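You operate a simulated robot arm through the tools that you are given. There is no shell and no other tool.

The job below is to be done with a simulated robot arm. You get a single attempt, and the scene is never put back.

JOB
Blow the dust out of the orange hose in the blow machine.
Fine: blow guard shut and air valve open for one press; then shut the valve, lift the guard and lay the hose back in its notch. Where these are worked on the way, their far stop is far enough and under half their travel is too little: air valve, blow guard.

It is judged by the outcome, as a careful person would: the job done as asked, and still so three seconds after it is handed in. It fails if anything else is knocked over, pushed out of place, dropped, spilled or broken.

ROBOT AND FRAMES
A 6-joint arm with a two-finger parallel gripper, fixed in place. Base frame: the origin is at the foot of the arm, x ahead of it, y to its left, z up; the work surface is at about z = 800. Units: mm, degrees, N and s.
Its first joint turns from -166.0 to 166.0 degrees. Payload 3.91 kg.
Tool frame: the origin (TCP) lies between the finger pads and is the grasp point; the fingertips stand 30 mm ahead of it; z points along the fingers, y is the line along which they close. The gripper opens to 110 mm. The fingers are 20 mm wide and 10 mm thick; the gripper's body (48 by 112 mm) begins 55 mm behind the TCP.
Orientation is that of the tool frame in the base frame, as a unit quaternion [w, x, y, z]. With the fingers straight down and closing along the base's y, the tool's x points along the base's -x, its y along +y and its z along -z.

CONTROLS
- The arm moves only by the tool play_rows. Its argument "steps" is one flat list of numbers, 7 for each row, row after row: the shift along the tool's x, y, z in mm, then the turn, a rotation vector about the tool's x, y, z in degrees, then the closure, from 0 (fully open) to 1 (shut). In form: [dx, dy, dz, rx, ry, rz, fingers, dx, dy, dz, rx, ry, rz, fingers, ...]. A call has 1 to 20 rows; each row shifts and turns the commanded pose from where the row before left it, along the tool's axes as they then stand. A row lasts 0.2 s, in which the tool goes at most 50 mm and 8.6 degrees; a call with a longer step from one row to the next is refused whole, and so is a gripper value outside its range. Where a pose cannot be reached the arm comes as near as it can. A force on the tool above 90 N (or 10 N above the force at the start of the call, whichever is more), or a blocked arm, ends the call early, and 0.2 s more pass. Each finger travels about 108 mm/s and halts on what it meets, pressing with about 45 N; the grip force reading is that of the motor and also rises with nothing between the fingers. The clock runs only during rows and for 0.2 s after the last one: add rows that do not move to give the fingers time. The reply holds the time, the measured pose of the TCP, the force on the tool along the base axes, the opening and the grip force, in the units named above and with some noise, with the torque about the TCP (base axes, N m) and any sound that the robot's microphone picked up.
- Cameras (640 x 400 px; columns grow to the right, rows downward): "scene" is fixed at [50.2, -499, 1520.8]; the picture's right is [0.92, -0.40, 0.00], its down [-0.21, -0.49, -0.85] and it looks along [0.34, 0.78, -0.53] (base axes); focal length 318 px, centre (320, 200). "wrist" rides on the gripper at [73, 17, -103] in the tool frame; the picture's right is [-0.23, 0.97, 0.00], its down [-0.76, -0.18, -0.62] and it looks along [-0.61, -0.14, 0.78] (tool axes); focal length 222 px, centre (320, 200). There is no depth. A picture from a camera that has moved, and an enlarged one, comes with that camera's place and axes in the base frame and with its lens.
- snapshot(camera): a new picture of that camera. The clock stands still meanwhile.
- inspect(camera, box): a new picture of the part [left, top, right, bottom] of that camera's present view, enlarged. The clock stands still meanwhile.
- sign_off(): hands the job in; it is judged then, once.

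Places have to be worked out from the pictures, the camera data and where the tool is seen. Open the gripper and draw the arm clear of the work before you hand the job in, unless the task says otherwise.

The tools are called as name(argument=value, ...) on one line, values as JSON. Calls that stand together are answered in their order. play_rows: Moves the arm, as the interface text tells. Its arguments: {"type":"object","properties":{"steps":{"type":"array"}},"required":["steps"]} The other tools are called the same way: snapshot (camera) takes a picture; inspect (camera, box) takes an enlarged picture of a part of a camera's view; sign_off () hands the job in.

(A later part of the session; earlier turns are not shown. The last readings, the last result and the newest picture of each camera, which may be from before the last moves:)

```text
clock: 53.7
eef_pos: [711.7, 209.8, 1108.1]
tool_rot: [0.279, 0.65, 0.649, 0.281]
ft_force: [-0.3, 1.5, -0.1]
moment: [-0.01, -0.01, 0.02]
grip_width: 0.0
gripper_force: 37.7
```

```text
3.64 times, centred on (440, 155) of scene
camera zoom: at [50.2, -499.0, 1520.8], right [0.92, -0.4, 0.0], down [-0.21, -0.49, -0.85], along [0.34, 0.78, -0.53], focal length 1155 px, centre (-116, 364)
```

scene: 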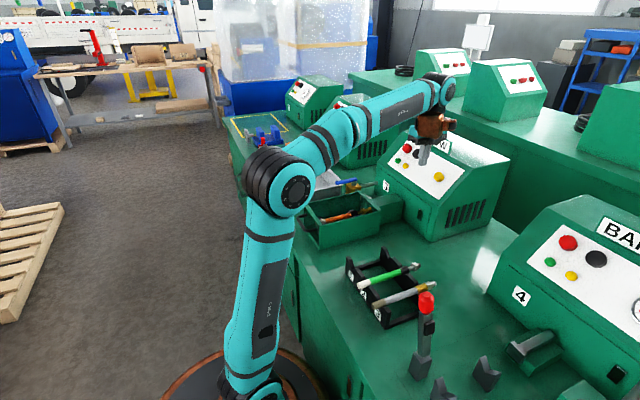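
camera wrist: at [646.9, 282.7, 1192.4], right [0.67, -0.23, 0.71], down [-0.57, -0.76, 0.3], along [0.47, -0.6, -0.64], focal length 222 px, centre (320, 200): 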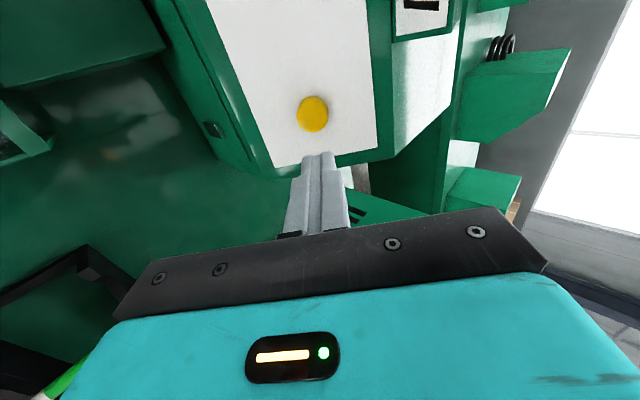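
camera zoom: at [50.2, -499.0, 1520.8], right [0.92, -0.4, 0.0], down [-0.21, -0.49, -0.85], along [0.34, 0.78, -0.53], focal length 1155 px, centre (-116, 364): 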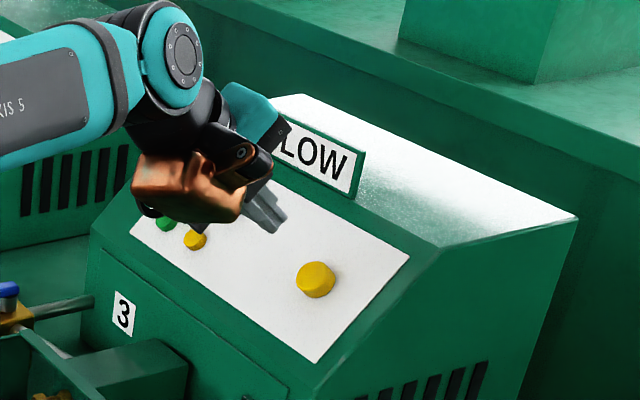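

The button appears nearly face-on, at tool offset about (7, -6) and roughly 84 mm ahead of the fingertips. Centring on it and closing to about 25 mm.

play_rows(steps=[3.5, -3, 28, 0, 0, 0, 1.0, 3.5, -3, 28, 0, 0, 0, 1.0, 0, 0, 0, 0, 0, 0, 1.0])

snapshot(camera="wrist")

inspect(camera="scene", box=[400, 120, 480, 190])

```text
clock: 54.5
eef_pos: [747.7, 218.8, 1063.7]
tool_rot: [0.278, 0.65, 0.649, 0.281]
ft_force: [-0.8, 0.7, -0.8]
moment: [-0.02, 0.01, 0.02]
grip_width: 0.0
gripper_force: 38.0
```

```text
taken
camera wrist: at [683.9, 290.4, 1148.9], right [0.67, -0.23, 0.71], down [-0.57, -0.76, 0.3], along [0.47, -0.6, -0.64], focal length 222 px, centre (320, 200)
```

wrist: 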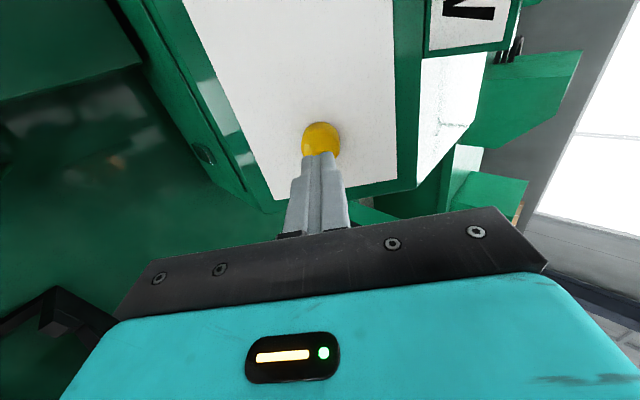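

```text
5.71 times, centred on (440, 155) of scene
camera zoom: at [50.2, -499.0, 1520.8], right [0.92, -0.4, 0.0], down [-0.21, -0.49, -0.85], along [0.34, 0.78, -0.53], focal length 1815 px, centre (-366, 457)
```

zoom: 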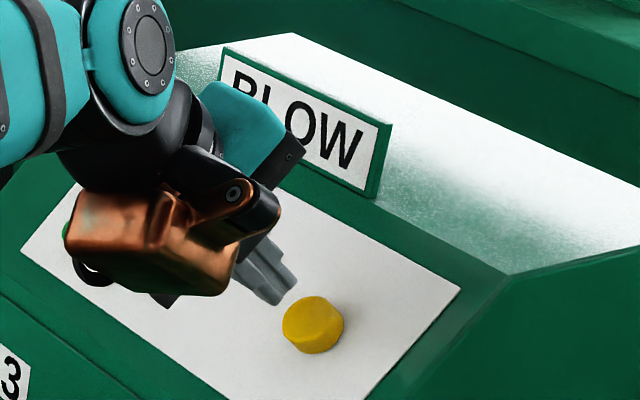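

The tip is lined up within a few millimetres. I'll shift 3 mm toward -y and advance to just short of the button.

play_rows(steps=[-3, 0, 10, 0, 0, 0, 1.0, 0, 0, 9, 0, 0, 0, 1.0, 0, 0, 0, 0, 0, 0, 1.0])

inspect(camera="scene", box=[410, 140, 460, 185])

inspect(camera="wrist", box=[260, 90, 380, 230])

```text
clock: 55.3
eef_pos: [761.3, 214.5, 1051.7]
tool_rot: [0.278, 0.65, 0.649, 0.282]
ft_force: [0.1, -0.2, -0.5]
moment: [0.01, -0.06, -0.01]
grip_width: 0.2
gripper_force: 37.8
```

```text
8.89 times, centred on (435, 162) of scene
camera zoom: at [50.2, -499.0, 1520.8], right [0.92, -0.4, 0.0], down [-0.21, -0.49, -0.85], along [0.34, 0.78, -0.53], focal length 2823 px, centre (-702, 533)
```

zoom: 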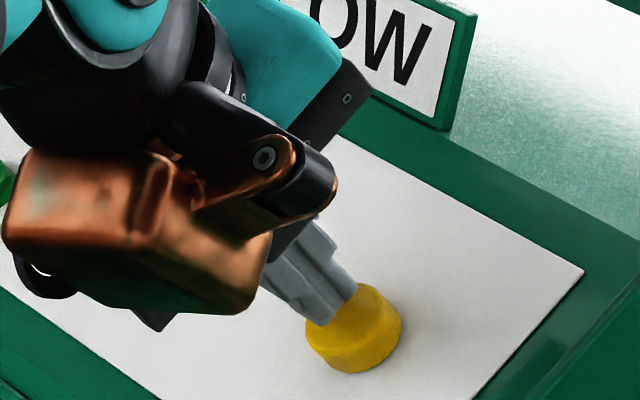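

```text
2.86 times, centred on (320, 160) of wrist
camera zoom: at [697.6, 287.0, 1135.9], right [0.67, -0.23, 0.71], down [-0.57, -0.76, 0.3], along [0.47, -0.6, -0.64], focal length 635 px, centre (320, 314)
```

zoom: 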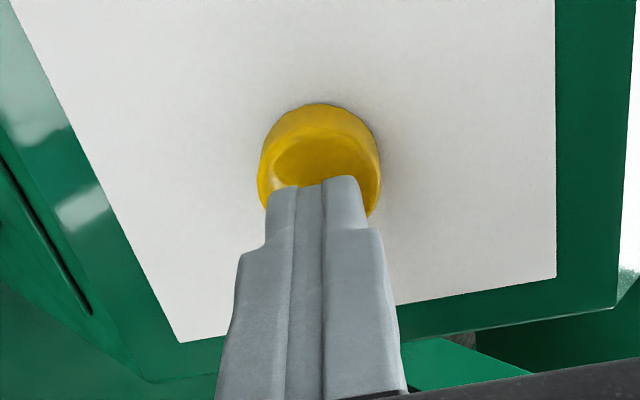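

The fingertips are a few millimetres off the button face and centred on it. Advancing slowly to feel the button.

play_rows(steps=[0, 0, 3, 0, 0, 0, 1.0, 0, 0, 3, 0, 0, 0, 1.0, 0, 0, 3, 0, 0, 0, 1.0, 0, 0, 0, 0, 0, 0, 1.0])

```text
clock: 56.3
eef_pos: [767.7, 215.8, 1046.1]
tool_rot: [0.278, 0.65, 0.649, 0.28]
ft_force: [-0.3, -0.1, 0.3]
moment: [-0.01, 0.01, 0.0]
grip_width: 0.0
gripper_force: 37.5
```

No contact force yet; the tip should be just about at the face. Continuing in small steps.

play_rows(steps=[0, 0, 2, 0, 0, 0, 1.0, 0, 0, 2, 0, 0, 0, 1.0, 0, 0, 0, 0, 0, 0, 1.0])

inspect(camera="wrist", box=[260, 90, 380, 230])

inspect(camera="scene", box=[410, 140, 460, 185])

```text
clock: 57.1
eef_pos: [769.9, 215.3, 1043.3]
tool_rot: [0.277, 0.65, 0.649, 0.281]
ft_force: [-0.8, 0.7, 1.5]
moment: [0.01, 0.01, -0.02]
grip_width: 0.0
gripper_force: 37.7
```

```text
2.86 times, centred on (320, 160) of wrist
camera zoom: at [706.8, 287.0, 1127.8], right [0.67, -0.23, 0.71], down [-0.57, -0.76, 0.3], along [0.47, -0.6, -0.64], focal length 635 px, centre (320, 314)
```

zoom: 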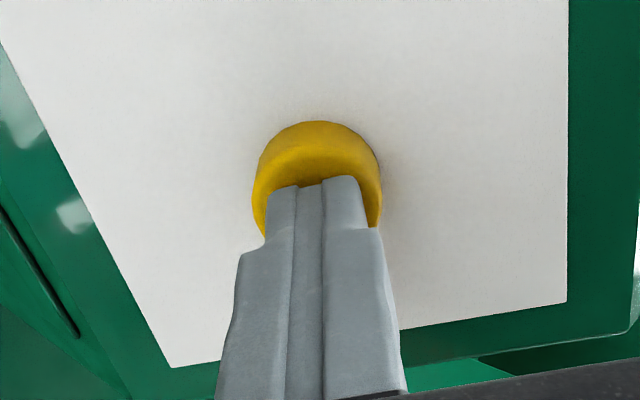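

```text
8.89 times, centred on (435, 162) of scene
camera zoom: at [50.2, -499.0, 1520.8], right [0.92, -0.4, 0.0], down [-0.21, -0.49, -0.85], along [0.34, 0.78, -0.53], focal length 2823 px, centre (-702, 533)
```

zoom: 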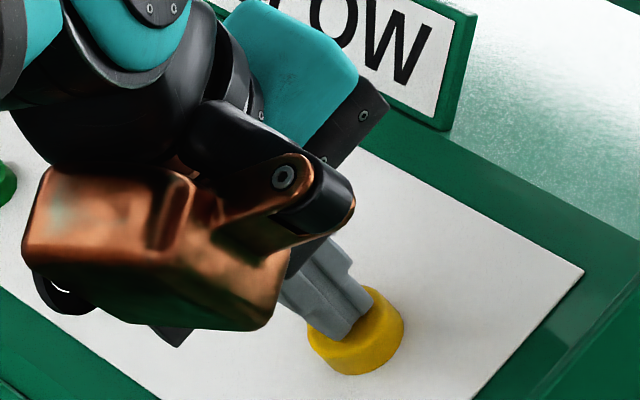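

A light reaction of about 1.7 N along the normal means I've just reached the button. Pressing in now.

play_rows(steps=[0, 0, 2, 0, 0, 0, 1.0, 0, 0, 2, 0, 0, 0, 1.0, 0, 0, 0, 0, 0, 0, 1.0])

```text
clock: 57.9
eef_pos: [772.9, 216.0, 1041.3]
tool_rot: [0.278, 0.651, 0.649, 0.281]
ft_force: [-1.6, 1.4, 3.7]
moment: [-0.01, -0.05, 0.05]
grip_width: 0.1
gripper_force: 37.9
heard: click
```

A click was heard, with the button pressed in at about 4 N. I'll hold this same press a moment and listen for the air.

play_rows(steps=[0, 0, 1, 0, 0, 0, 1.0, 0, 0, 0, 0, 0, 0, 1.0, 0, 0, 0, 0, 0, 0, 1.0, 0, 0, 0, 0, 0, 0, 1.0])

snapshot(camera="scene")

```text
clock: 58.9
eef_pos: [773.9, 214.7, 1040.6]
tool_rot: [0.277, 0.65, 0.649, 0.281]
ft_force: [-4.8, 1.4, 3.8]
moment: [0.05, 0.06, 0.03]
grip_width: 0.1
gripper_force: 37.7
```

```text
taken
```

scene: 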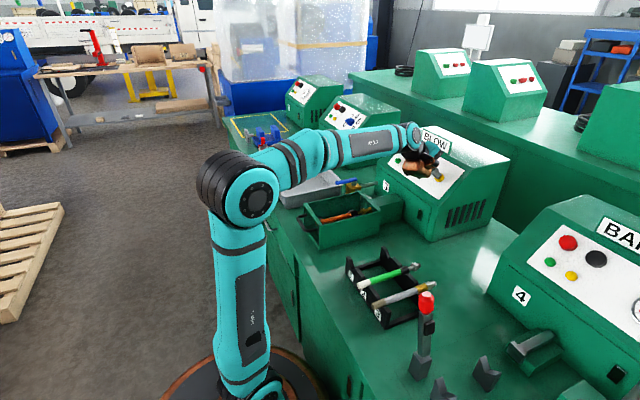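

One click for one press. Retracting straight back from the button and then checking the panel and hose for any change.

play_rows(steps=[0, 0, -10, 0, 0, 0, 1.0, 0, 0, -30, 0, 0, 0, 1.0, 0, 0, -35, 0, 0, 0, 1.0, 0, 0, 0, 0, 0, 0, 1.0])

snapshot(camera="wrist")

inspect(camera="scene", box=[290, 120, 490, 260])

```text
clock: 59.9
eef_pos: [720.6, 214.5, 1090.5]
tool_rot: [0.278, 0.651, 0.649, 0.281]
ft_force: [-0.4, 0.3, -0.7]
moment: [0.02, -0.02, 0.02]
grip_width: 0.0
gripper_force: 38.2
```

```text
taken
camera wrist: at [657.0, 286.4, 1175.5], right [0.67, -0.23, 0.71], down [-0.57, -0.76, 0.3], along [0.47, -0.6, -0.64], focal length 222 px, centre (320, 200)
```

wrist: 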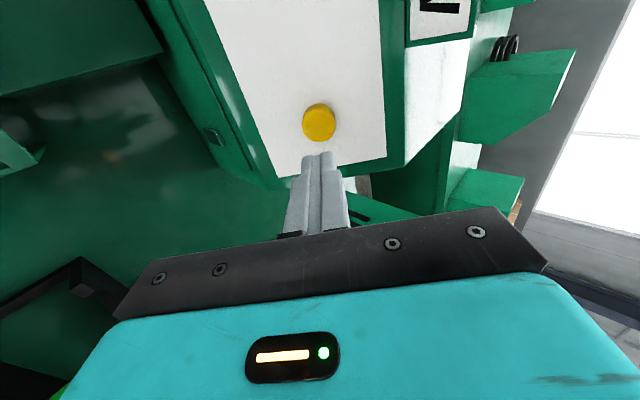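

```text
2.86 times, centred on (390, 190) of scene
camera zoom: at [50.2, -499.0, 1520.8], right [0.92, -0.4, 0.0], down [-0.21, -0.49, -0.85], along [0.34, 0.78, -0.53], focal length 907 px, centre (120, 229)
```

zoom: 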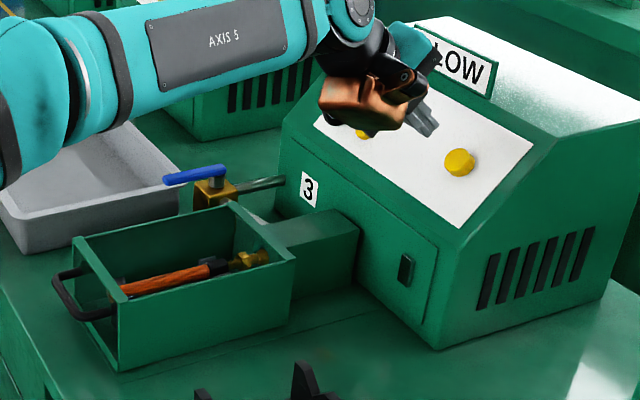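

The button sprang back and everything else is unchanged. Now I'll untilt the tool and travel to the -y side of the valve lever to shut it.

play_rows(steps=[0, 0, 0, 7.7, 0, 0, 1.0, 0, 0, 0, 7.7, 0, 0, 1.0, 0, 0, 0, 7.7, 0, 0, 1.0, 0, 0, 0, 7.7, 0, 0, 1.0, 0, 0, 0, 7.7, 0, 0, 1.0, 0, 0, 0, 7.7, 0, 0, 1.0, 0, 0, -15, 0, 0, 0, 1.0, 36, -20, 0, 0, 0, 0, 1.0, 36, -20, 0, 0, 0, 0, 1.0, 36, -20, 0, 0, 0, 0, 1.0, 36, -20, 0, 0, 0, 0, 1.0, 36, -20, 0, 0, 0, 0, 1.0, 36, -20, 0, 0, 0, 0, 1.0, 36, -20, 0, 0, 0, 0, 1.0, 0, 0, 0, 0, 0, 0, 1.0])

snapshot(camera="wrist")

inspect(camera="scene", box=[360, 120, 480, 210])

```text
clock: 63.1
eef_pos: [579.7, 467.4, 1107.4]
tool_rot: [0.001, 0.707, 0.707, 0.002]
ft_force: [0.0, 0.1, -0.3]
moment: [0.01, -0.02, 0.01]
grip_width: 0.1
gripper_force: 37.2
```

```text
taken
camera wrist: at [595.9, 538.7, 1211.6], right [0.97, -0.23, 0.0], down [-0.18, -0.76, 0.62], along [-0.14, -0.6, -0.79], focal length 222 px, centre (320, 200)
```

wrist: 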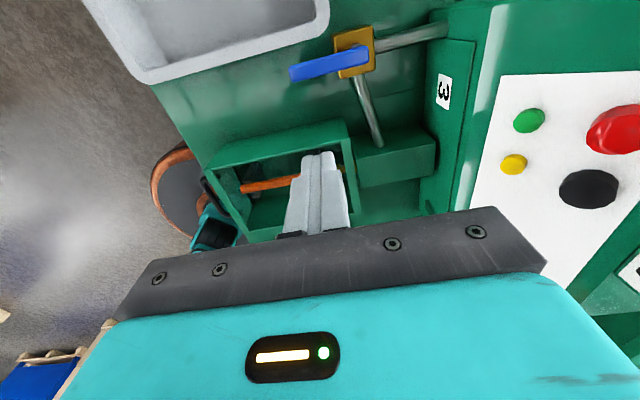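

```text
4.44 times, centred on (420, 165) of scene
camera zoom: at [50.2, -499.0, 1520.8], right [0.92, -0.4, 0.0], down [-0.21, -0.49, -0.85], along [0.34, 0.78, -0.53], focal length 1411 px, centre (-124, 356)
```

zoom: 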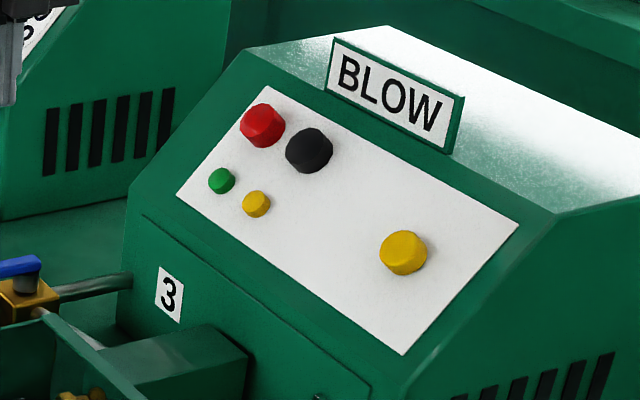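

The lever lies along -x at y≈495, and my fingertips are above its -y side. Going down to tip height z≈897.

play_rows(steps=[0, 0, 45, 0, 0, 0, 1.0, 0, 0, 45, 0, 0, 0, 1.0, 0, 0, 45, 0, 0, 0, 1.0, 0, 0, 30, 0, 0, 0, 1.0, 0, 0, 15, 0, 0, 0, 1.0, 0, 0, 0, 0, 0, 0, 1.0])

inspect(camera="scene", box=[310, 140, 400, 210])

snapshot(camera="wrist")

```text
clock: 64.5
eef_pos: [581.1, 467.4, 926.2]
tool_rot: [0.002, 0.707, 0.707, 0.003]
ft_force: [0.4, 0.4, -0.3]
moment: [-0.01, -0.01, -0.05]
grip_width: 0.2
gripper_force: 37.4
```

```text
5.71 times, centred on (355, 175) of scene
camera zoom: at [50.2, -499.0, 1520.8], right [0.92, -0.4, 0.0], down [-0.21, -0.49, -0.85], along [0.34, 0.78, -0.53], focal length 1815 px, centre (120, 343)
```

zoom: 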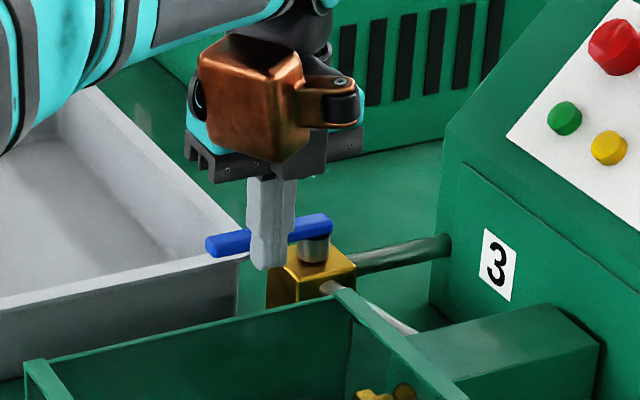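

```text
taken
camera wrist: at [597.1, 539.9, 1030.8], right [0.97, -0.23, 0.0], down [-0.18, -0.76, 0.62], along [-0.14, -0.6, -0.79], focal length 222 px, centre (320, 200)
```

wrist: 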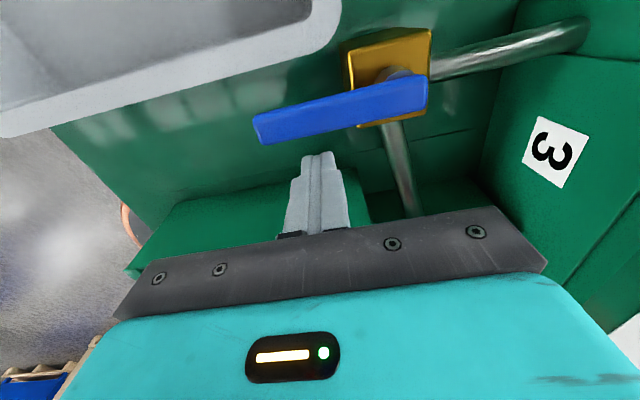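

The fingers are on the lever's -y side. Pushing it back around toward +y along its arc.

play_rows(steps=[10.6, -2, 0, 0, 0, 0, 1.0, 10, -2, 0, 0, 0, 0, 1.0, 9, -2, 0, 0, 0, 0, 1.0, 11, 2, 0, 0, 0, 0, 1.0, 10.6, 2.2, 0, 0, 0, 0, 1.0, 9.9, 6.8, 0, 0, 0, 0, 1.0, 9.3, 6.8, 0, 0, 0, 0, 1.0, 7.2, 9.2, 0, 0, 0, 0, 1.0, 0, 0, 0, 0, 0, 0, 1.0])

inspect(camera="scene", box=[310, 130, 400, 200])

snapshot(camera="wrist")

```text
clock: 66.5
eef_pos: [601.0, 544.8, 926.7]
tool_rot: [0.0, 0.707, 0.707, 0.004]
ft_force: [0.4, 0.1, -0.5]
moment: [0.01, -0.01, -0.01]
grip_width: 0.1
gripper_force: 38.1
```

```text
5.71 times, centred on (355, 165) of scene
camera zoom: at [50.2, -499.0, 1520.8], right [0.92, -0.4, 0.0], down [-0.21, -0.49, -0.85], along [0.34, 0.78, -0.53], focal length 1815 px, centre (120, 400)
```

zoom: 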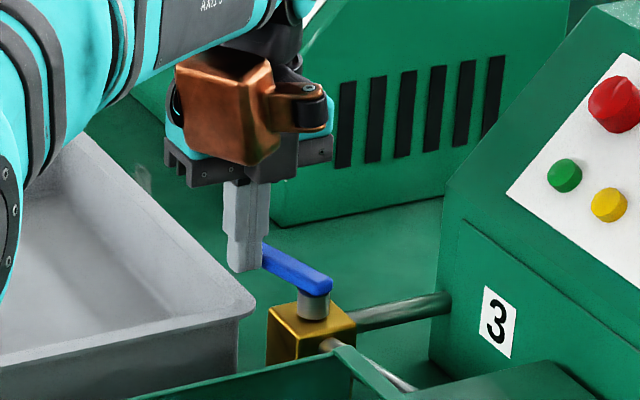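

```text
taken
camera wrist: at [617.4, 617.5, 1031.4], right [0.97, -0.23, 0.0], down [-0.18, -0.76, 0.62], along [-0.14, -0.6, -0.79], focal length 222 px, centre (320, 200)
```

wrist: 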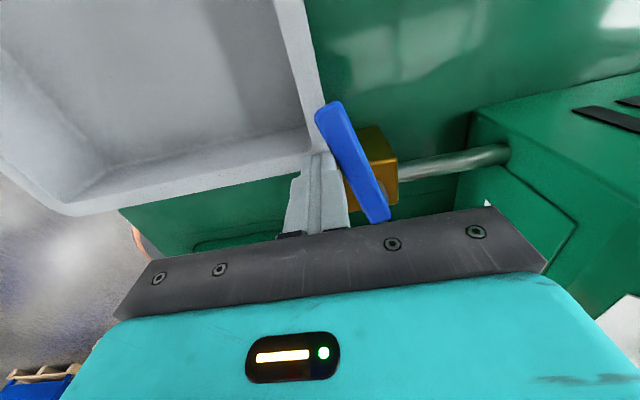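

About 15° remain. Pushing toward +x in small steps until the shut stop.

play_rows(steps=[1, 4, 0, 0, 0, 0, 1.0, 1, 4, 0, 0, 0, 0, 1.0, 0, 3, 0, 0, 0, 0, 1.0, 0, 0, 0, 0, 0, 0, 1.0])

snapshot(camera="wrist")

```text
clock: 67.5
eef_pos: [613.5, 547.8, 928.0]
tool_rot: [0.0, 0.707, 0.707, 0.003]
ft_force: [-1.3, 0.4, -0.4]
moment: [-0.01, -0.02, 0.01]
grip_width: 0.0
gripper_force: 37.6
```

```text
taken
camera wrist: at [629.1, 619.1, 1031.5], right [0.97, -0.23, 0.0], down [-0.18, -0.76, 0.62], along [-0.14, -0.6, -0.79], focal length 222 px, centre (320, 200)
```

wrist: 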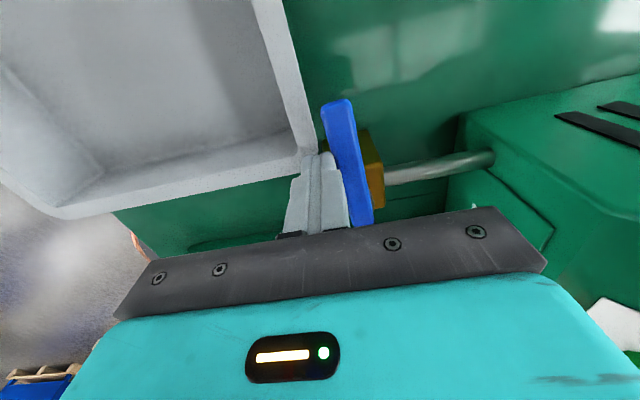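

Still free. Two more small pushes, watching the force for the stop.

play_rows(steps=[0, 2, 0, 0, 0, 0, 1.0, 0, 2, 0, 0, 0, 0, 1.0, 0, 0, 0, 0, 0, 0, 1.0])

inspect(camera="scene", box=[310, 130, 400, 200])

```text
clock: 68.3
eef_pos: [616.6, 547.3, 927.9]
tool_rot: [0.001, 0.707, 0.707, 0.003]
ft_force: [-3.2, 1.8, 0.7]
moment: [0.03, 0.09, 0.02]
grip_width: 0.1
gripper_force: 37.5
```

```text
5.71 times, centred on (355, 165) of scene
camera zoom: at [50.2, -499.0, 1520.8], right [0.92, -0.4, 0.0], down [-0.21, -0.49, -0.85], along [0.34, 0.78, -0.53], focal length 1815 px, centre (120, 400)
```

zoom: 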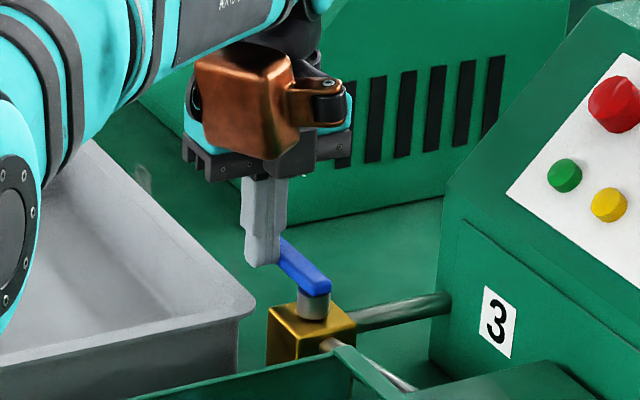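

play_rows(steps=[0, 2, 0, 0, 0, 0, 1.0, 0, 0, 0, 0, 0, 0, 1.0])

snapshot(camera="wrist")

```text
clock: 68.9
eef_pos: [617.4, 548.4, 927.4]
tool_rot: [0.0, 0.708, 0.707, 0.002]
ft_force: [-23.7, -6.2, -5.7]
moment: [-0.15, 0.66, -0.15]
grip_width: 0.1
gripper_force: 37.5
```

```text
taken
camera wrist: at [633.3, 619.5, 1031.8], right [0.97, -0.23, 0.0], down [-0.18, -0.76, 0.62], along [-0.14, -0.6, -0.78], focal length 222 px, centre (320, 200)
```

wrist: 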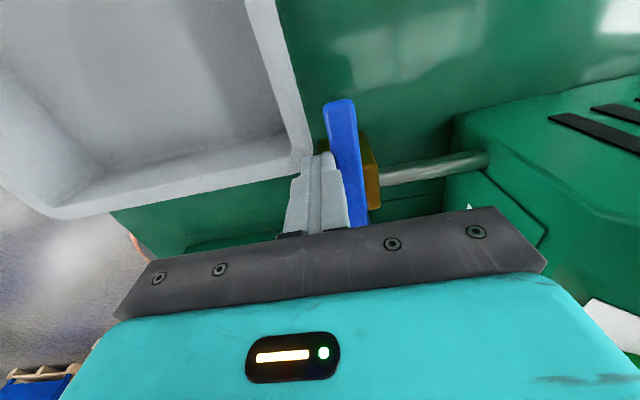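

The reaction rose to -24 N with the lever back along +y, so the valve is shut at its stop. Backing off, rising, and returning above the guard handle with the fingers slightly open.

play_rows(steps=[0, -8, 0, 0, 0, 0, 1.0, 0, -2, -20, 0, 0, 0, 1.0, 0, 0, -45, 0, 0, 0, 1.0, 0, 0, -45, 0, 0, 0, 1.0, 0, 0, -45, 0, 0, 0, 1.0, -27.3, -33.4, -3, 0, 0, 0, 0.9, -27.3, -33.4, 0, 0, 0, 0, 0.75, -27.3, -33.4, 0, 0, 0, 0, 0.75, -27.3, -33.4, 0, 0, 0, 0, 0.75, -27.3, -33.4, 0, 0, 0, 0, 0.75, -27.3, -33.4, 0, 0, 0, 0, 0.75, -27.3, -33.4, 0, 0, 0, 0, 0.75, -27.3, -33.4, 0, 0, 0, 0, 0.75, 0, 0, 0, 0, 0, 0, 0.75])

snapshot(camera="wrist")

inspect(camera="scene", box=[290, 140, 430, 260])

```text
clock: 71.9
eef_pos: [341.0, 329.0, 1082.0]
tool_rot: [0.001, 0.707, 0.707, 0.004]
ft_force: [-0.5, -0.2, 0.5]
moment: [0.0, 0.0, 0.0]
grip_width: 27.3
gripper_force: 0.1
```

```text
taken
camera wrist: at [356.4, 399.7, 1186.5], right [0.97, -0.23, 0.0], down [-0.18, -0.76, 0.62], along [-0.14, -0.6, -0.79], focal length 222 px, centre (320, 200)
```

wrist: 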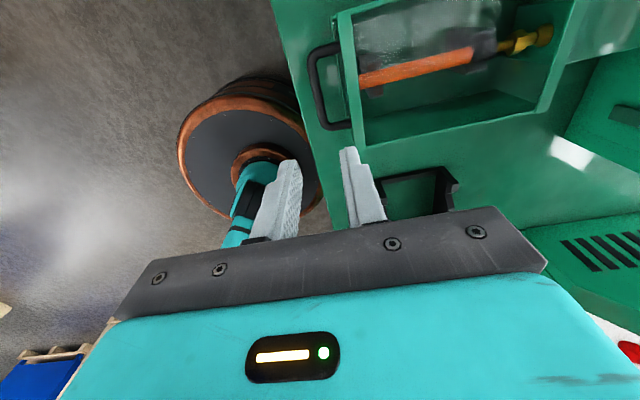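

```text
3.33 times, centred on (360, 200) of scene
camera zoom: at [50.2, -499.0, 1520.8], right [0.92, -0.4, 0.0], down [-0.21, -0.49, -0.85], along [0.34, 0.78, -0.53], focal length 1059 px, centre (187, 200)
```

zoom: 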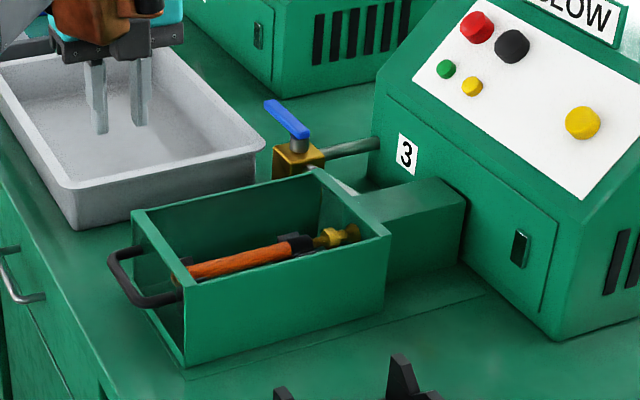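

The valve lever is back along +y. I want a closer look at the hose through the glass before going down to the handle.

inspect(camera="scene", box=[315, 195, 385, 245])

inspect(camera="wrist", box=[300, 0, 580, 150])

```text
8.00 times, centred on (350, 220) of scene
camera zoom: at [50.2, -499.0, 1520.8], right [0.92, -0.4, 0.0], down [-0.21, -0.49, -0.85], along [0.34, 0.78, -0.53], focal length 2541 px, centre (80, 40)
```

zoom: 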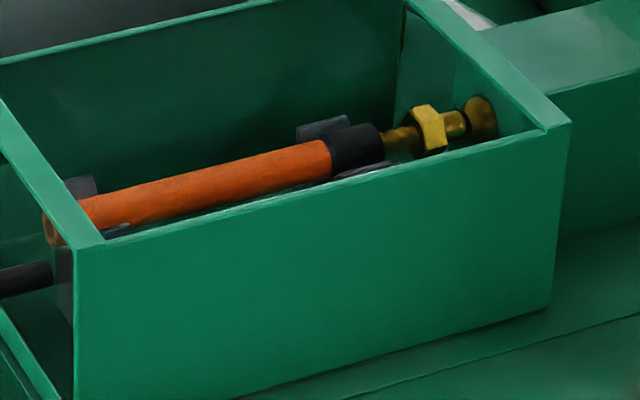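

```text
2.29 times, centred on (440, 75) of wrist
camera zoom: at [356.4, 399.7, 1186.5], right [0.97, -0.23, 0.0], down [-0.18, -0.76, 0.62], along [-0.14, -0.6, -0.79], focal length 508 px, centre (46, 486)
```

zoom: 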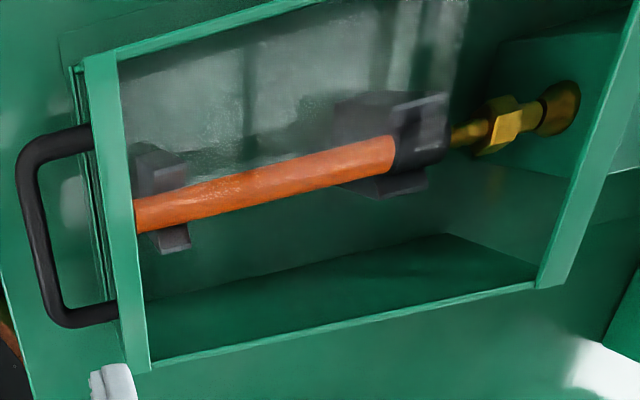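

The white dust on the hose end has gone and the end is now clean orange, so the blow worked. Now I'll go down over the guard handle (bar at x≈338).

play_rows(steps=[0, -1.5, 45, 0, 0, 0, 0.75, 0, 0, 45, 0, 0, 0, 0.75, 0, 0, 40, 0, 0, 0, 0.75, 0, 0, 15, 0, 0, 0, 0.75, 0, 0, 0, 0, 0, 0, 0.75])

snapshot(camera="wrist")

inspect(camera="scene", box=[290, 170, 380, 250])

```text
clock: 73.1
eef_pos: [339.1, 328.9, 937.1]
tool_rot: [0.001, 0.707, 0.707, 0.002]
ft_force: [0.3, 0.1, -0.3]
moment: [-0.03, 0.0, 0.0]
grip_width: 27.6
gripper_force: 0.0
```

```text
taken
camera wrist: at [355.4, 400.4, 1042.2], right [0.97, -0.23, 0.0], down [-0.18, -0.76, 0.62], along [-0.14, -0.6, -0.79], focal length 222 px, centre (320, 200)
```

wrist: 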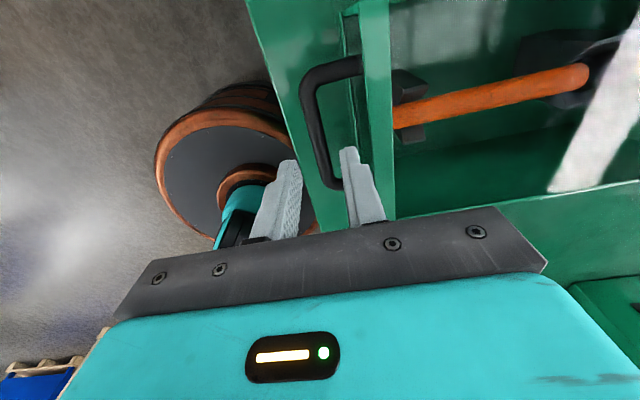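

```text
5.00 times, centred on (335, 210) of scene
camera zoom: at [50.2, -499.0, 1520.8], right [0.92, -0.4, 0.0], down [-0.21, -0.49, -0.85], along [0.34, 0.78, -0.53], focal length 1588 px, centre (245, 150)
```

zoom: 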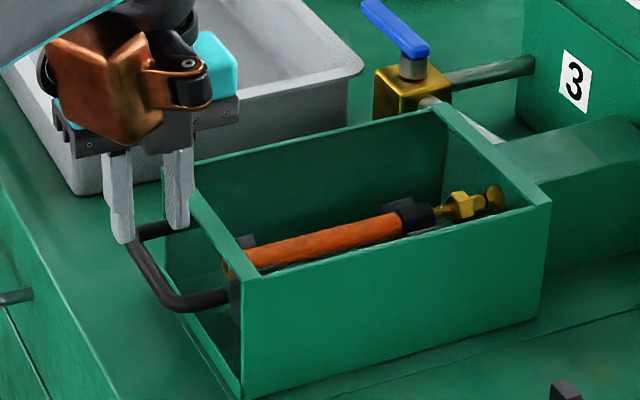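

The fingers straddle the bar. Going down the last 42 mm and closing on it.

play_rows(steps=[0, 0, 20, 0, 0, 0, 0.75, 0, 0, 15, 0, 0, 0, 0.75, 0, 0, 7, 0, 0, 0, 0.75, 0, 0, 0, 0, 0, 0, 0.85, 0, 0, 0, 0, 0, 0, 0.9, 0, 0, 0, 0, 0, 0, 1.0, 0, 0, 0, 0, 0, 0, 1.0])

inspect(camera="scene", box=[290, 170, 380, 250])

```text
clock: 74.7
eef_pos: [341.0, 329.7, 895.8]
tool_rot: [0.0, 0.707, 0.707, 0.003]
ft_force: [-6.5, 1.6, -2.8]
moment: [0.1, 0.15, 0.9]
grip_width: 11.7
gripper_force: 45.3
```

```text
5.00 times, centred on (335, 210) of scene
camera zoom: at [50.2, -499.0, 1520.8], right [0.92, -0.4, 0.0], down [-0.21, -0.49, -0.85], along [0.34, 0.78, -0.53], focal length 1588 px, centre (245, 150)
```

zoom: 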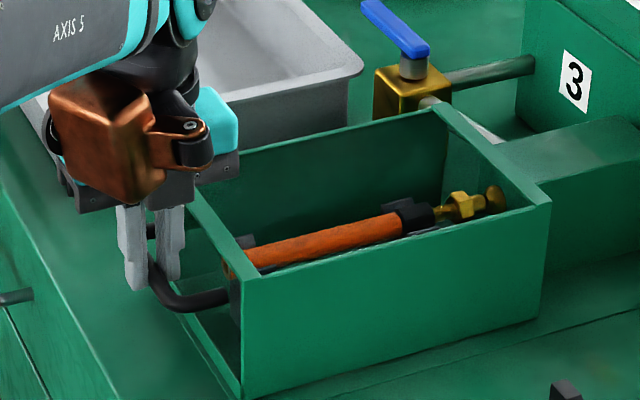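

Gripped again at 11.7 mm. Lifting the guard back along the same arc, first about 19°.

play_rows(steps=[0, 1.8, -6.9, 0, 0, 0, 1.0, 0, 1.8, -6.9, 0, 0, 0, 1.0, 0, 5.9, -18.2, 0, 0, 0, 1.0, 0, 7.1, -17.6, 0, 0, 0, 1.0, 0, 8.4, -17.2, 0, 0, 0, 1.0, 0, 9.5, -16.5, 0, 0, 0, 1.0, 0, 0, 0, 0, 0, 0, 1.0])

inspect(camera="scene", box=[290, 150, 410, 250])

```text
clock: 76.3
eef_pos: [373.3, 330.1, 980.1]
tool_rot: [0.0, 0.707, 0.707, 0.003]
ft_force: [-12.9, 6.9, 5.5]
moment: [0.73, 0.27, 0.84]
grip_width: 11.6
gripper_force: 45.2
```

```text
4.00 times, centred on (350, 200) of scene
camera zoom: at [50.2, -499.0, 1520.8], right [0.92, -0.4, 0.0], down [-0.21, -0.49, -0.85], along [0.34, 0.78, -0.53], focal length 1270 px, centre (200, 200)
```

zoom: 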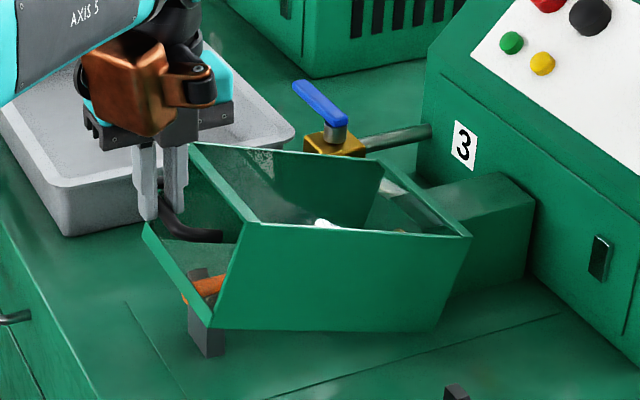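

Smooth so far; -13 N in x means I'm pressing slightly inward, so I'll trim x by a millimetre and continue about 28°.

play_rows(steps=[0, 9.4, -15.8, 0, 0, 0, 1.0, 0, 11.6, -15, 0, 0, 0, 1.0, 0, 12.7, -14.1, 0, 0, 0, 1.0, 0, 13.7, -13.3, 0, 0, 0, 1.0, 0, 14.6, -12.2, 0, 0, 0, 1.0, 0, 15.4, -11.2, 0, 0, 0, 1.0, 0, 16.2, -10.1, 0, 0, 0, 1.0, 0, 0, 0, 0, 0, 0, 1.0])

inspect(camera="scene", box=[290, 120, 430, 250])

```text
clock: 78.1
eef_pos: [466.8, 328.7, 1072.3]
tool_rot: [0.001, 0.707, 0.707, 0.003]
ft_force: [-8.3, 8.1, 12.3]
moment: [0.23, 0.1, 0.67]
grip_width: 11.9
gripper_force: 44.9
```

```text
3.08 times, centred on (360, 185) of scene
camera zoom: at [50.2, -499.0, 1520.8], right [0.92, -0.4, 0.0], down [-0.21, -0.49, -0.85], along [0.34, 0.78, -0.53], focal length 977 px, centre (197, 246)
```

zoom: 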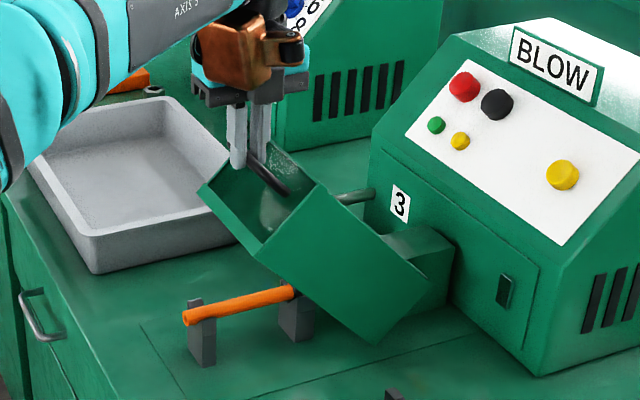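

The hose stays in place as the guard lifts. Continuing another 28°.

play_rows(steps=[0, 16, -10, 0, 0, 0, 1.0, 0, 17.4, -7.9, 0, 0, 0, 1.0, 0, 17.9, -6.7, 0, 0, 0, 1.0, 0, 18.4, -5.3, 0, 0, 0, 1.0, 0, 18.6, -4, 0, 0, 0, 1.0, 0, 18.9, -2.6, 0, 0, 0, 1.0, 0, 19, -1.3, 0, 0, 0, 1.0, 0, 0, 0, 0, 0, 0, 1.0])

inspect(camera="scene", box=[310, 110, 450, 240])

```text
clock: 79.9
eef_pos: [592.8, 327.9, 1110.9]
tool_rot: [0.0, 0.707, 0.707, 0.003]
ft_force: [-0.5, -0.5, 11.2]
moment: [0.22, -0.08, 0.29]
grip_width: 11.8
gripper_force: 44.9
```

```text
3.08 times, centred on (380, 175) of scene
camera zoom: at [50.2, -499.0, 1520.8], right [0.92, -0.4, 0.0], down [-0.21, -0.49, -0.85], along [0.34, 0.78, -0.53], focal length 977 px, centre (135, 277)
```

zoom: 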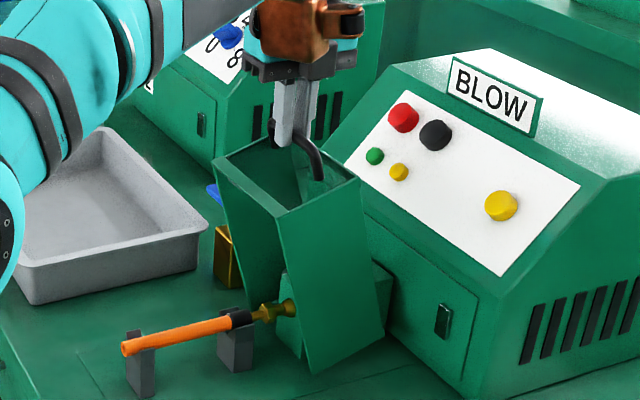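

The guard is nearly upright again. Continuing 20° to lean it back toward its open stop.

play_rows(steps=[0, 18.9, -0.5, 0, 0, 0, 1.0, 0, 19, 0.6, 0, 0, 0, 1.0, 0, 18.9, 2.2, 0, 0, 0, 1.0, 0, 18.7, 3.6, 0, 0, 0, 1.0, 0, 18.4, 5, 0, 0, 0, 1.0, 0, 0, 0, 0, 0, 0, 1.0])

inspect(camera="scene", box=[330, 110, 470, 240])

```text
clock: 81.3
eef_pos: [688.5, 328.3, 1100.6]
tool_rot: [0.0, 0.707, 0.707, 0.004]
ft_force: [0.4, 1.7, -6.2]
moment: [0.07, 0.0, -0.02]
grip_width: 11.9
gripper_force: 44.4
```

```text
3.08 times, centred on (400, 175) of scene
camera zoom: at [50.2, -499.0, 1520.8], right [0.92, -0.4, 0.0], down [-0.21, -0.49, -0.85], along [0.34, 0.78, -0.53], focal length 977 px, centre (74, 277)
```

zoom: 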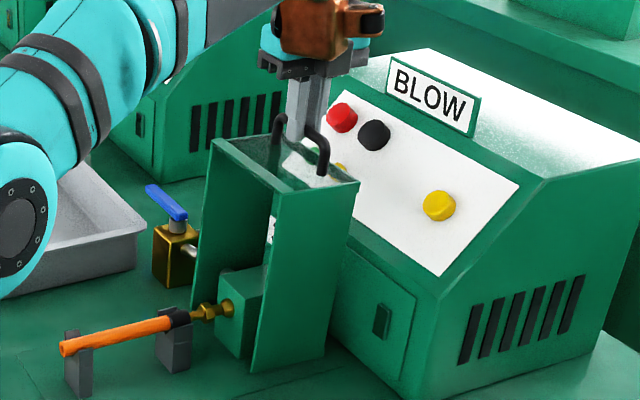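

About 22 mm short of where the handle stood at the start. Finishing in small steps to feel the open stop.

play_rows(steps=[0, 6, 2, 0, 0, 0, 1.0, 0, 6, 2.2, 0, 0, 0, 1.0, 0, 5, 2, 0, 0, 0, 1.0, 0, 0, 0, 0, 0, 0, 1.0])

play_rows(steps=[0, 3, 1.3, 0, 0, 0, 1.0, 0, 0, 0, 0, 0, 0, 1.0])

```text
clock: 82.3
eef_pos: [705.3, 328.4, 1094.4]
tool_rot: [0.0, 0.707, 0.707, 0.004]
ft_force: [4.3, 7.2, 7.9]
moment: [0.14, -0.04, -0.07]
grip_width: 11.7
gripper_force: 44.8
```

```text
clock: 82.9
eef_pos: [706.6, 328.7, 1093.7]
tool_rot: [0.001, 0.707, 0.707, 0.004]
ft_force: [10.2, 10.3, 20.5]
moment: [0.02, -0.18, -0.07]
grip_width: 11.8
gripper_force: 45.0
```

The force is inward (z +20 N) and not yet a stop in x, so I'll ease z up slightly and continue toward +x.

play_rows(steps=[0, 3, -0.8, 0, 0, 0, 1.0, 0, 2, 0, 0, 0, 0, 1.0, 0, 0, 0, 0, 0, 0, 1.0])

inspect(camera="scene", box=[330, 110, 470, 240])

```text
clock: 83.7
eef_pos: [712.8, 328.8, 1091.9]
tool_rot: [0.0, 0.708, 0.707, 0.001]
ft_force: [-18.4, -1.3, -23.1]
moment: [0.63, 0.36, -0.09]
grip_width: 11.7
gripper_force: 45.2
```

```text
3.08 times, centred on (400, 175) of scene
camera zoom: at [50.2, -499.0, 1520.8], right [0.92, -0.4, 0.0], down [-0.21, -0.49, -0.85], along [0.34, 0.78, -0.53], focal length 977 px, centre (74, 277)
```

zoom: 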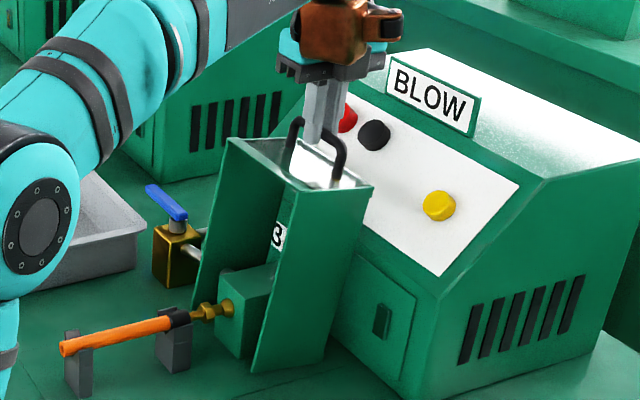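

Force is now -18 N in x at x=712.8, so the guard is back on its open stop (it started at 710.3). Opening the fingers and rising clear of the handle.

play_rows(steps=[0, -1, 0, 0, 0, 0, 1.0, 0, 0, 0, 0, 0, 0, 0.88, 0, 0, 0, 0, 0, 0, 0.75, 0, 0, 0, 0, 0, 0, 0.6, 0, 0, 0, 0, 0, 0, 0.6, 0, 0, -20, 0, 0, 0, 0.6, 0, 0, -40, 0, 0, 0, 0.6, 0, 0, -30, 0, 0, 0, 0.6, 0, 0, 0, 0, 0, 0, 0.6])

inspect(camera="scene", box=[330, 110, 470, 240])

```text
clock: 85.7
eef_pos: [711.7, 328.3, 1184.1]
tool_rot: [0.001, 0.707, 0.707, 0.003]
ft_force: [0.5, -0.8, 0.2]
moment: [0.0, -0.03, -0.01]
grip_width: 44.1
gripper_force: 0.1
```

```text
3.08 times, centred on (400, 175) of scene
camera zoom: at [50.2, -499.0, 1520.8], right [0.92, -0.4, 0.0], down [-0.21, -0.49, -0.85], along [0.34, 0.78, -0.53], focal length 977 px, centre (74, 277)
```

zoom: 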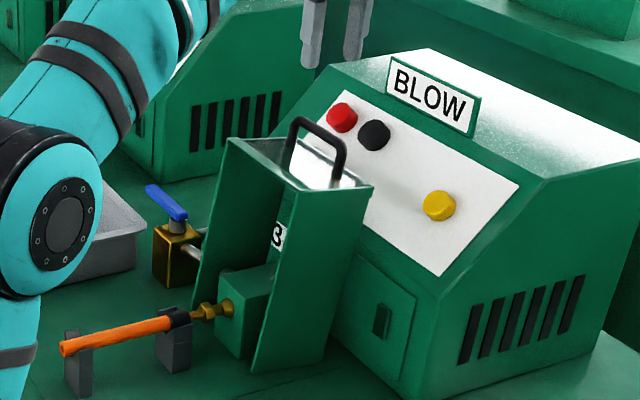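

The guard stands open, the valve is shut, and the cleaned hose lies on the posts. I'll go over the hose and turn the tool back 90° so the fingers close along y.

play_rows(steps=[0.3, -43.2, 0, 0, 0, 0, 0.6, 0.3, -43.2, 8, 0, 0, 0, 0.6, 0.3, -43.2, 8, 0, 0, 0, 0.6, 0.3, -43.2, 8, 0, 0, 0, 0.6, 0.3, -43.2, 8, 0, 0, 0, 0.6, 0, 0, 0, 0, 0, -8.2, 0.5, 0, 0, 0, 0, 0, -8.2, 0.45, 0, 0, 0, 0, 0, -8.2, 0.45, 0, 0, 0, 0, 0, -8.2, 0.45, 0, 0, 0, 0, 0, -8.2, 0.45, 0, 0, 0, 0, 0, -8.2, 0.45, 0, 0, 0, 0, 0, -8.2, 0.45, 0, 0, 0, 0, 0, -8.2, 0.45, 0, 0, 0, 0, 0, -8.2, 0.45, 0, 0, 0, 0, 0, -8.2, 0.45, 0, 0, 0, 0, 0, -8.0, 0.45, 0, 0, 0, 0, 0, 0, 0.45])

snapshot(camera="wrist")

inspect(camera="scene", box=[310, 150, 430, 250])

```text
clock: 89.3
eef_pos: [495.8, 330.2, 1149.6]
tool_rot: [0.002, -0.001, 1.0, 0.002]
ft_force: [0.2, 0.2, 0.2]
moment: [-0.01, 0.0, -0.01]
grip_width: 60.5
gripper_force: 0.2
```

```text
taken
camera wrist: at [421.7, 345.7, 1253.5], right [0.23, 0.97, 0.01], down [0.76, -0.18, 0.63], along [0.61, -0.14, -0.78], focal length 222 px, centre (320, 200)
```

wrist: 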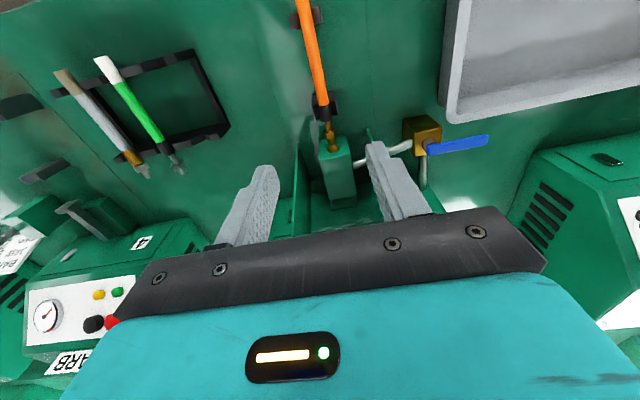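

```text
4.00 times, centred on (370, 200) of scene
camera zoom: at [50.2, -499.0, 1520.8], right [0.92, -0.4, 0.0], down [-0.21, -0.49, -0.85], along [0.34, 0.78, -0.53], focal length 1270 px, centre (120, 200)
```

zoom: 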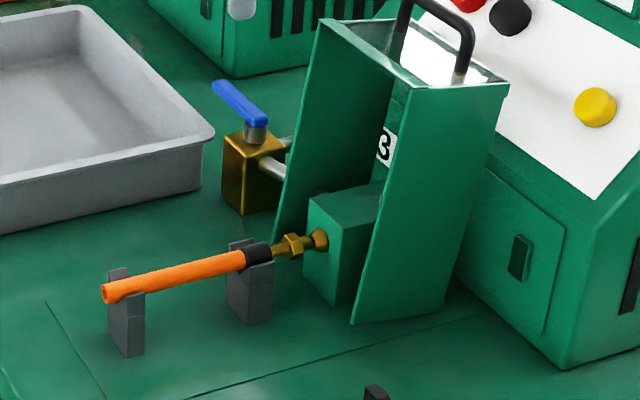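

The hose is undisturbed and centred beneath the open fingers. Going straight down to the same grip height, TCP z≈870.

play_rows(steps=[0, 0, 45, 0, 0, 0, 0.45, 0, 0, 45, 0, 0, 0, 0.45, 0, 0, 45, 0, 0, 0, 0.45, 0, 0, 45, 0, 0, 0, 0.45, 0, 0, 45, 0, 0, 0, 0.45, 0, 0, 30, 0, 0, 0, 0.45, 0, 0, 15, 0, 0, 0, 0.45, 0, 0, 10, 0, 0, 0, 0.45, 0, 0, 0, 0, 0, 0, 0.45])

inspect(camera="scene", box=[315, 190, 395, 245])

snapshot(camera="wrist")

```text
clock: 91.3
eef_pos: [496.2, 331.7, 870.1]
tool_rot: [0.003, 0.0, 1.0, 0.002]
ft_force: [-0.2, 0.3, 0.6]
moment: [0.01, 0.02, 0.0]
grip_width: 60.6
gripper_force: 0.0
```

```text
7.27 times, centred on (355, 218) of scene
camera zoom: at [50.2, -499.0, 1520.8], right [0.92, -0.4, 0.0], down [-0.21, -0.49, -0.85], along [0.34, 0.78, -0.53], focal length 2310 px, centre (66, 73)
```

zoom: 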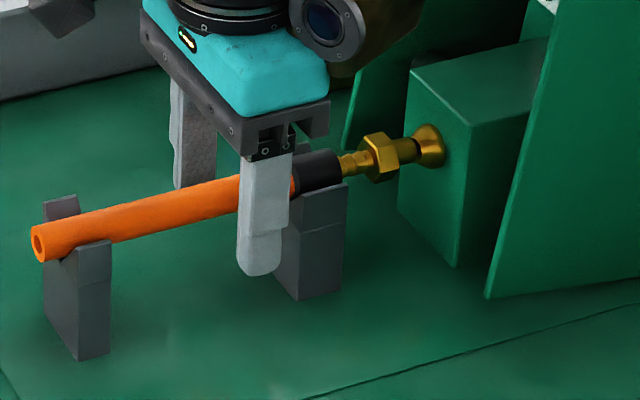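

```text
taken
camera wrist: at [423.0, 346.9, 973.3], right [0.23, 0.97, 0.01], down [0.76, -0.18, 0.63], along [0.61, -0.14, -0.78], focal length 222 px, centre (320, 200)
```

wrist: 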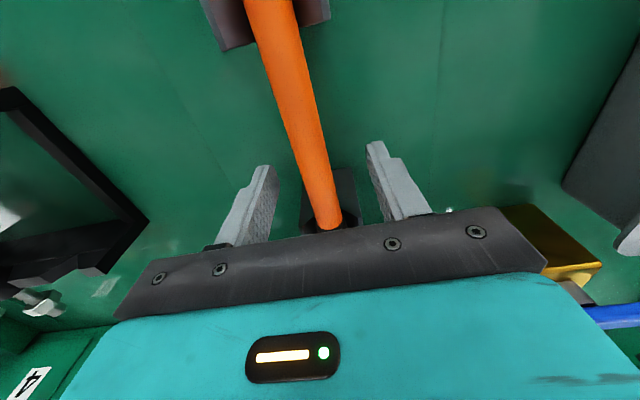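

Centred around the hose as before. Closing, then lifting slowly.

play_rows(steps=[0, 0, 0, 0, 0, 0, 0.6, 0, 0, 0, 0, 0, 0, 0.72, 0, 0, 0, 0, 0, 0, 0.8, 0, 0, 0, 0, 0, 0, 0.86, 0, 0, 0, 0, 0, 0, 1.0, 0, 0, 0, 0, 0, 0, 1.0])

play_rows(steps=[1, 0, -5, 0, 0, 0, 1.0, 1, 0, -10, 0, 0, 0, 1.0, 1, 0, -25, 0, 0, 0, 1.0, 1.3, 0, -30, 0, 0, 0, 1.0, 0, 0, -35, 0, 0, 0, 1.0, 0, 0, -33, 0, 0, 0, 1.0, 0, 0, 0, 0, 0, 0, 1.0])

inspect(camera="scene", box=[310, 150, 430, 250])

```text
clock: 92.7
eef_pos: [497.0, 330.9, 870.1]
tool_rot: [0.002, 0.0, 1.0, 0.002]
ft_force: [0.0, -3.0, 1.0]
moment: [-0.01, 0.02, 0.03]
grip_width: 17.4
gripper_force: 44.8
```

```text
clock: 94.3
eef_pos: [493.2, 330.7, 1007.2]
tool_rot: [0.002, 0.0, 1.0, 0.002]
ft_force: [0.4, 0.4, -1.0]
moment: [0.02, 0.02, 0.0]
grip_width: 17.3
gripper_force: 45.1
```

```text
4.00 times, centred on (370, 200) of scene
camera zoom: at [50.2, -499.0, 1520.8], right [0.92, -0.4, 0.0], down [-0.21, -0.49, -0.85], along [0.34, 0.78, -0.53], focal length 1270 px, centre (120, 200)
```

zoom: 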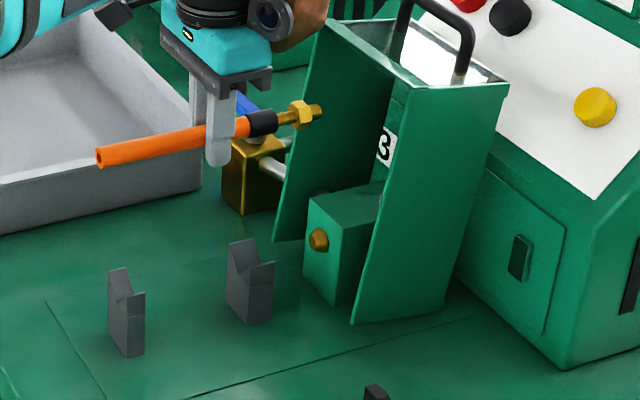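

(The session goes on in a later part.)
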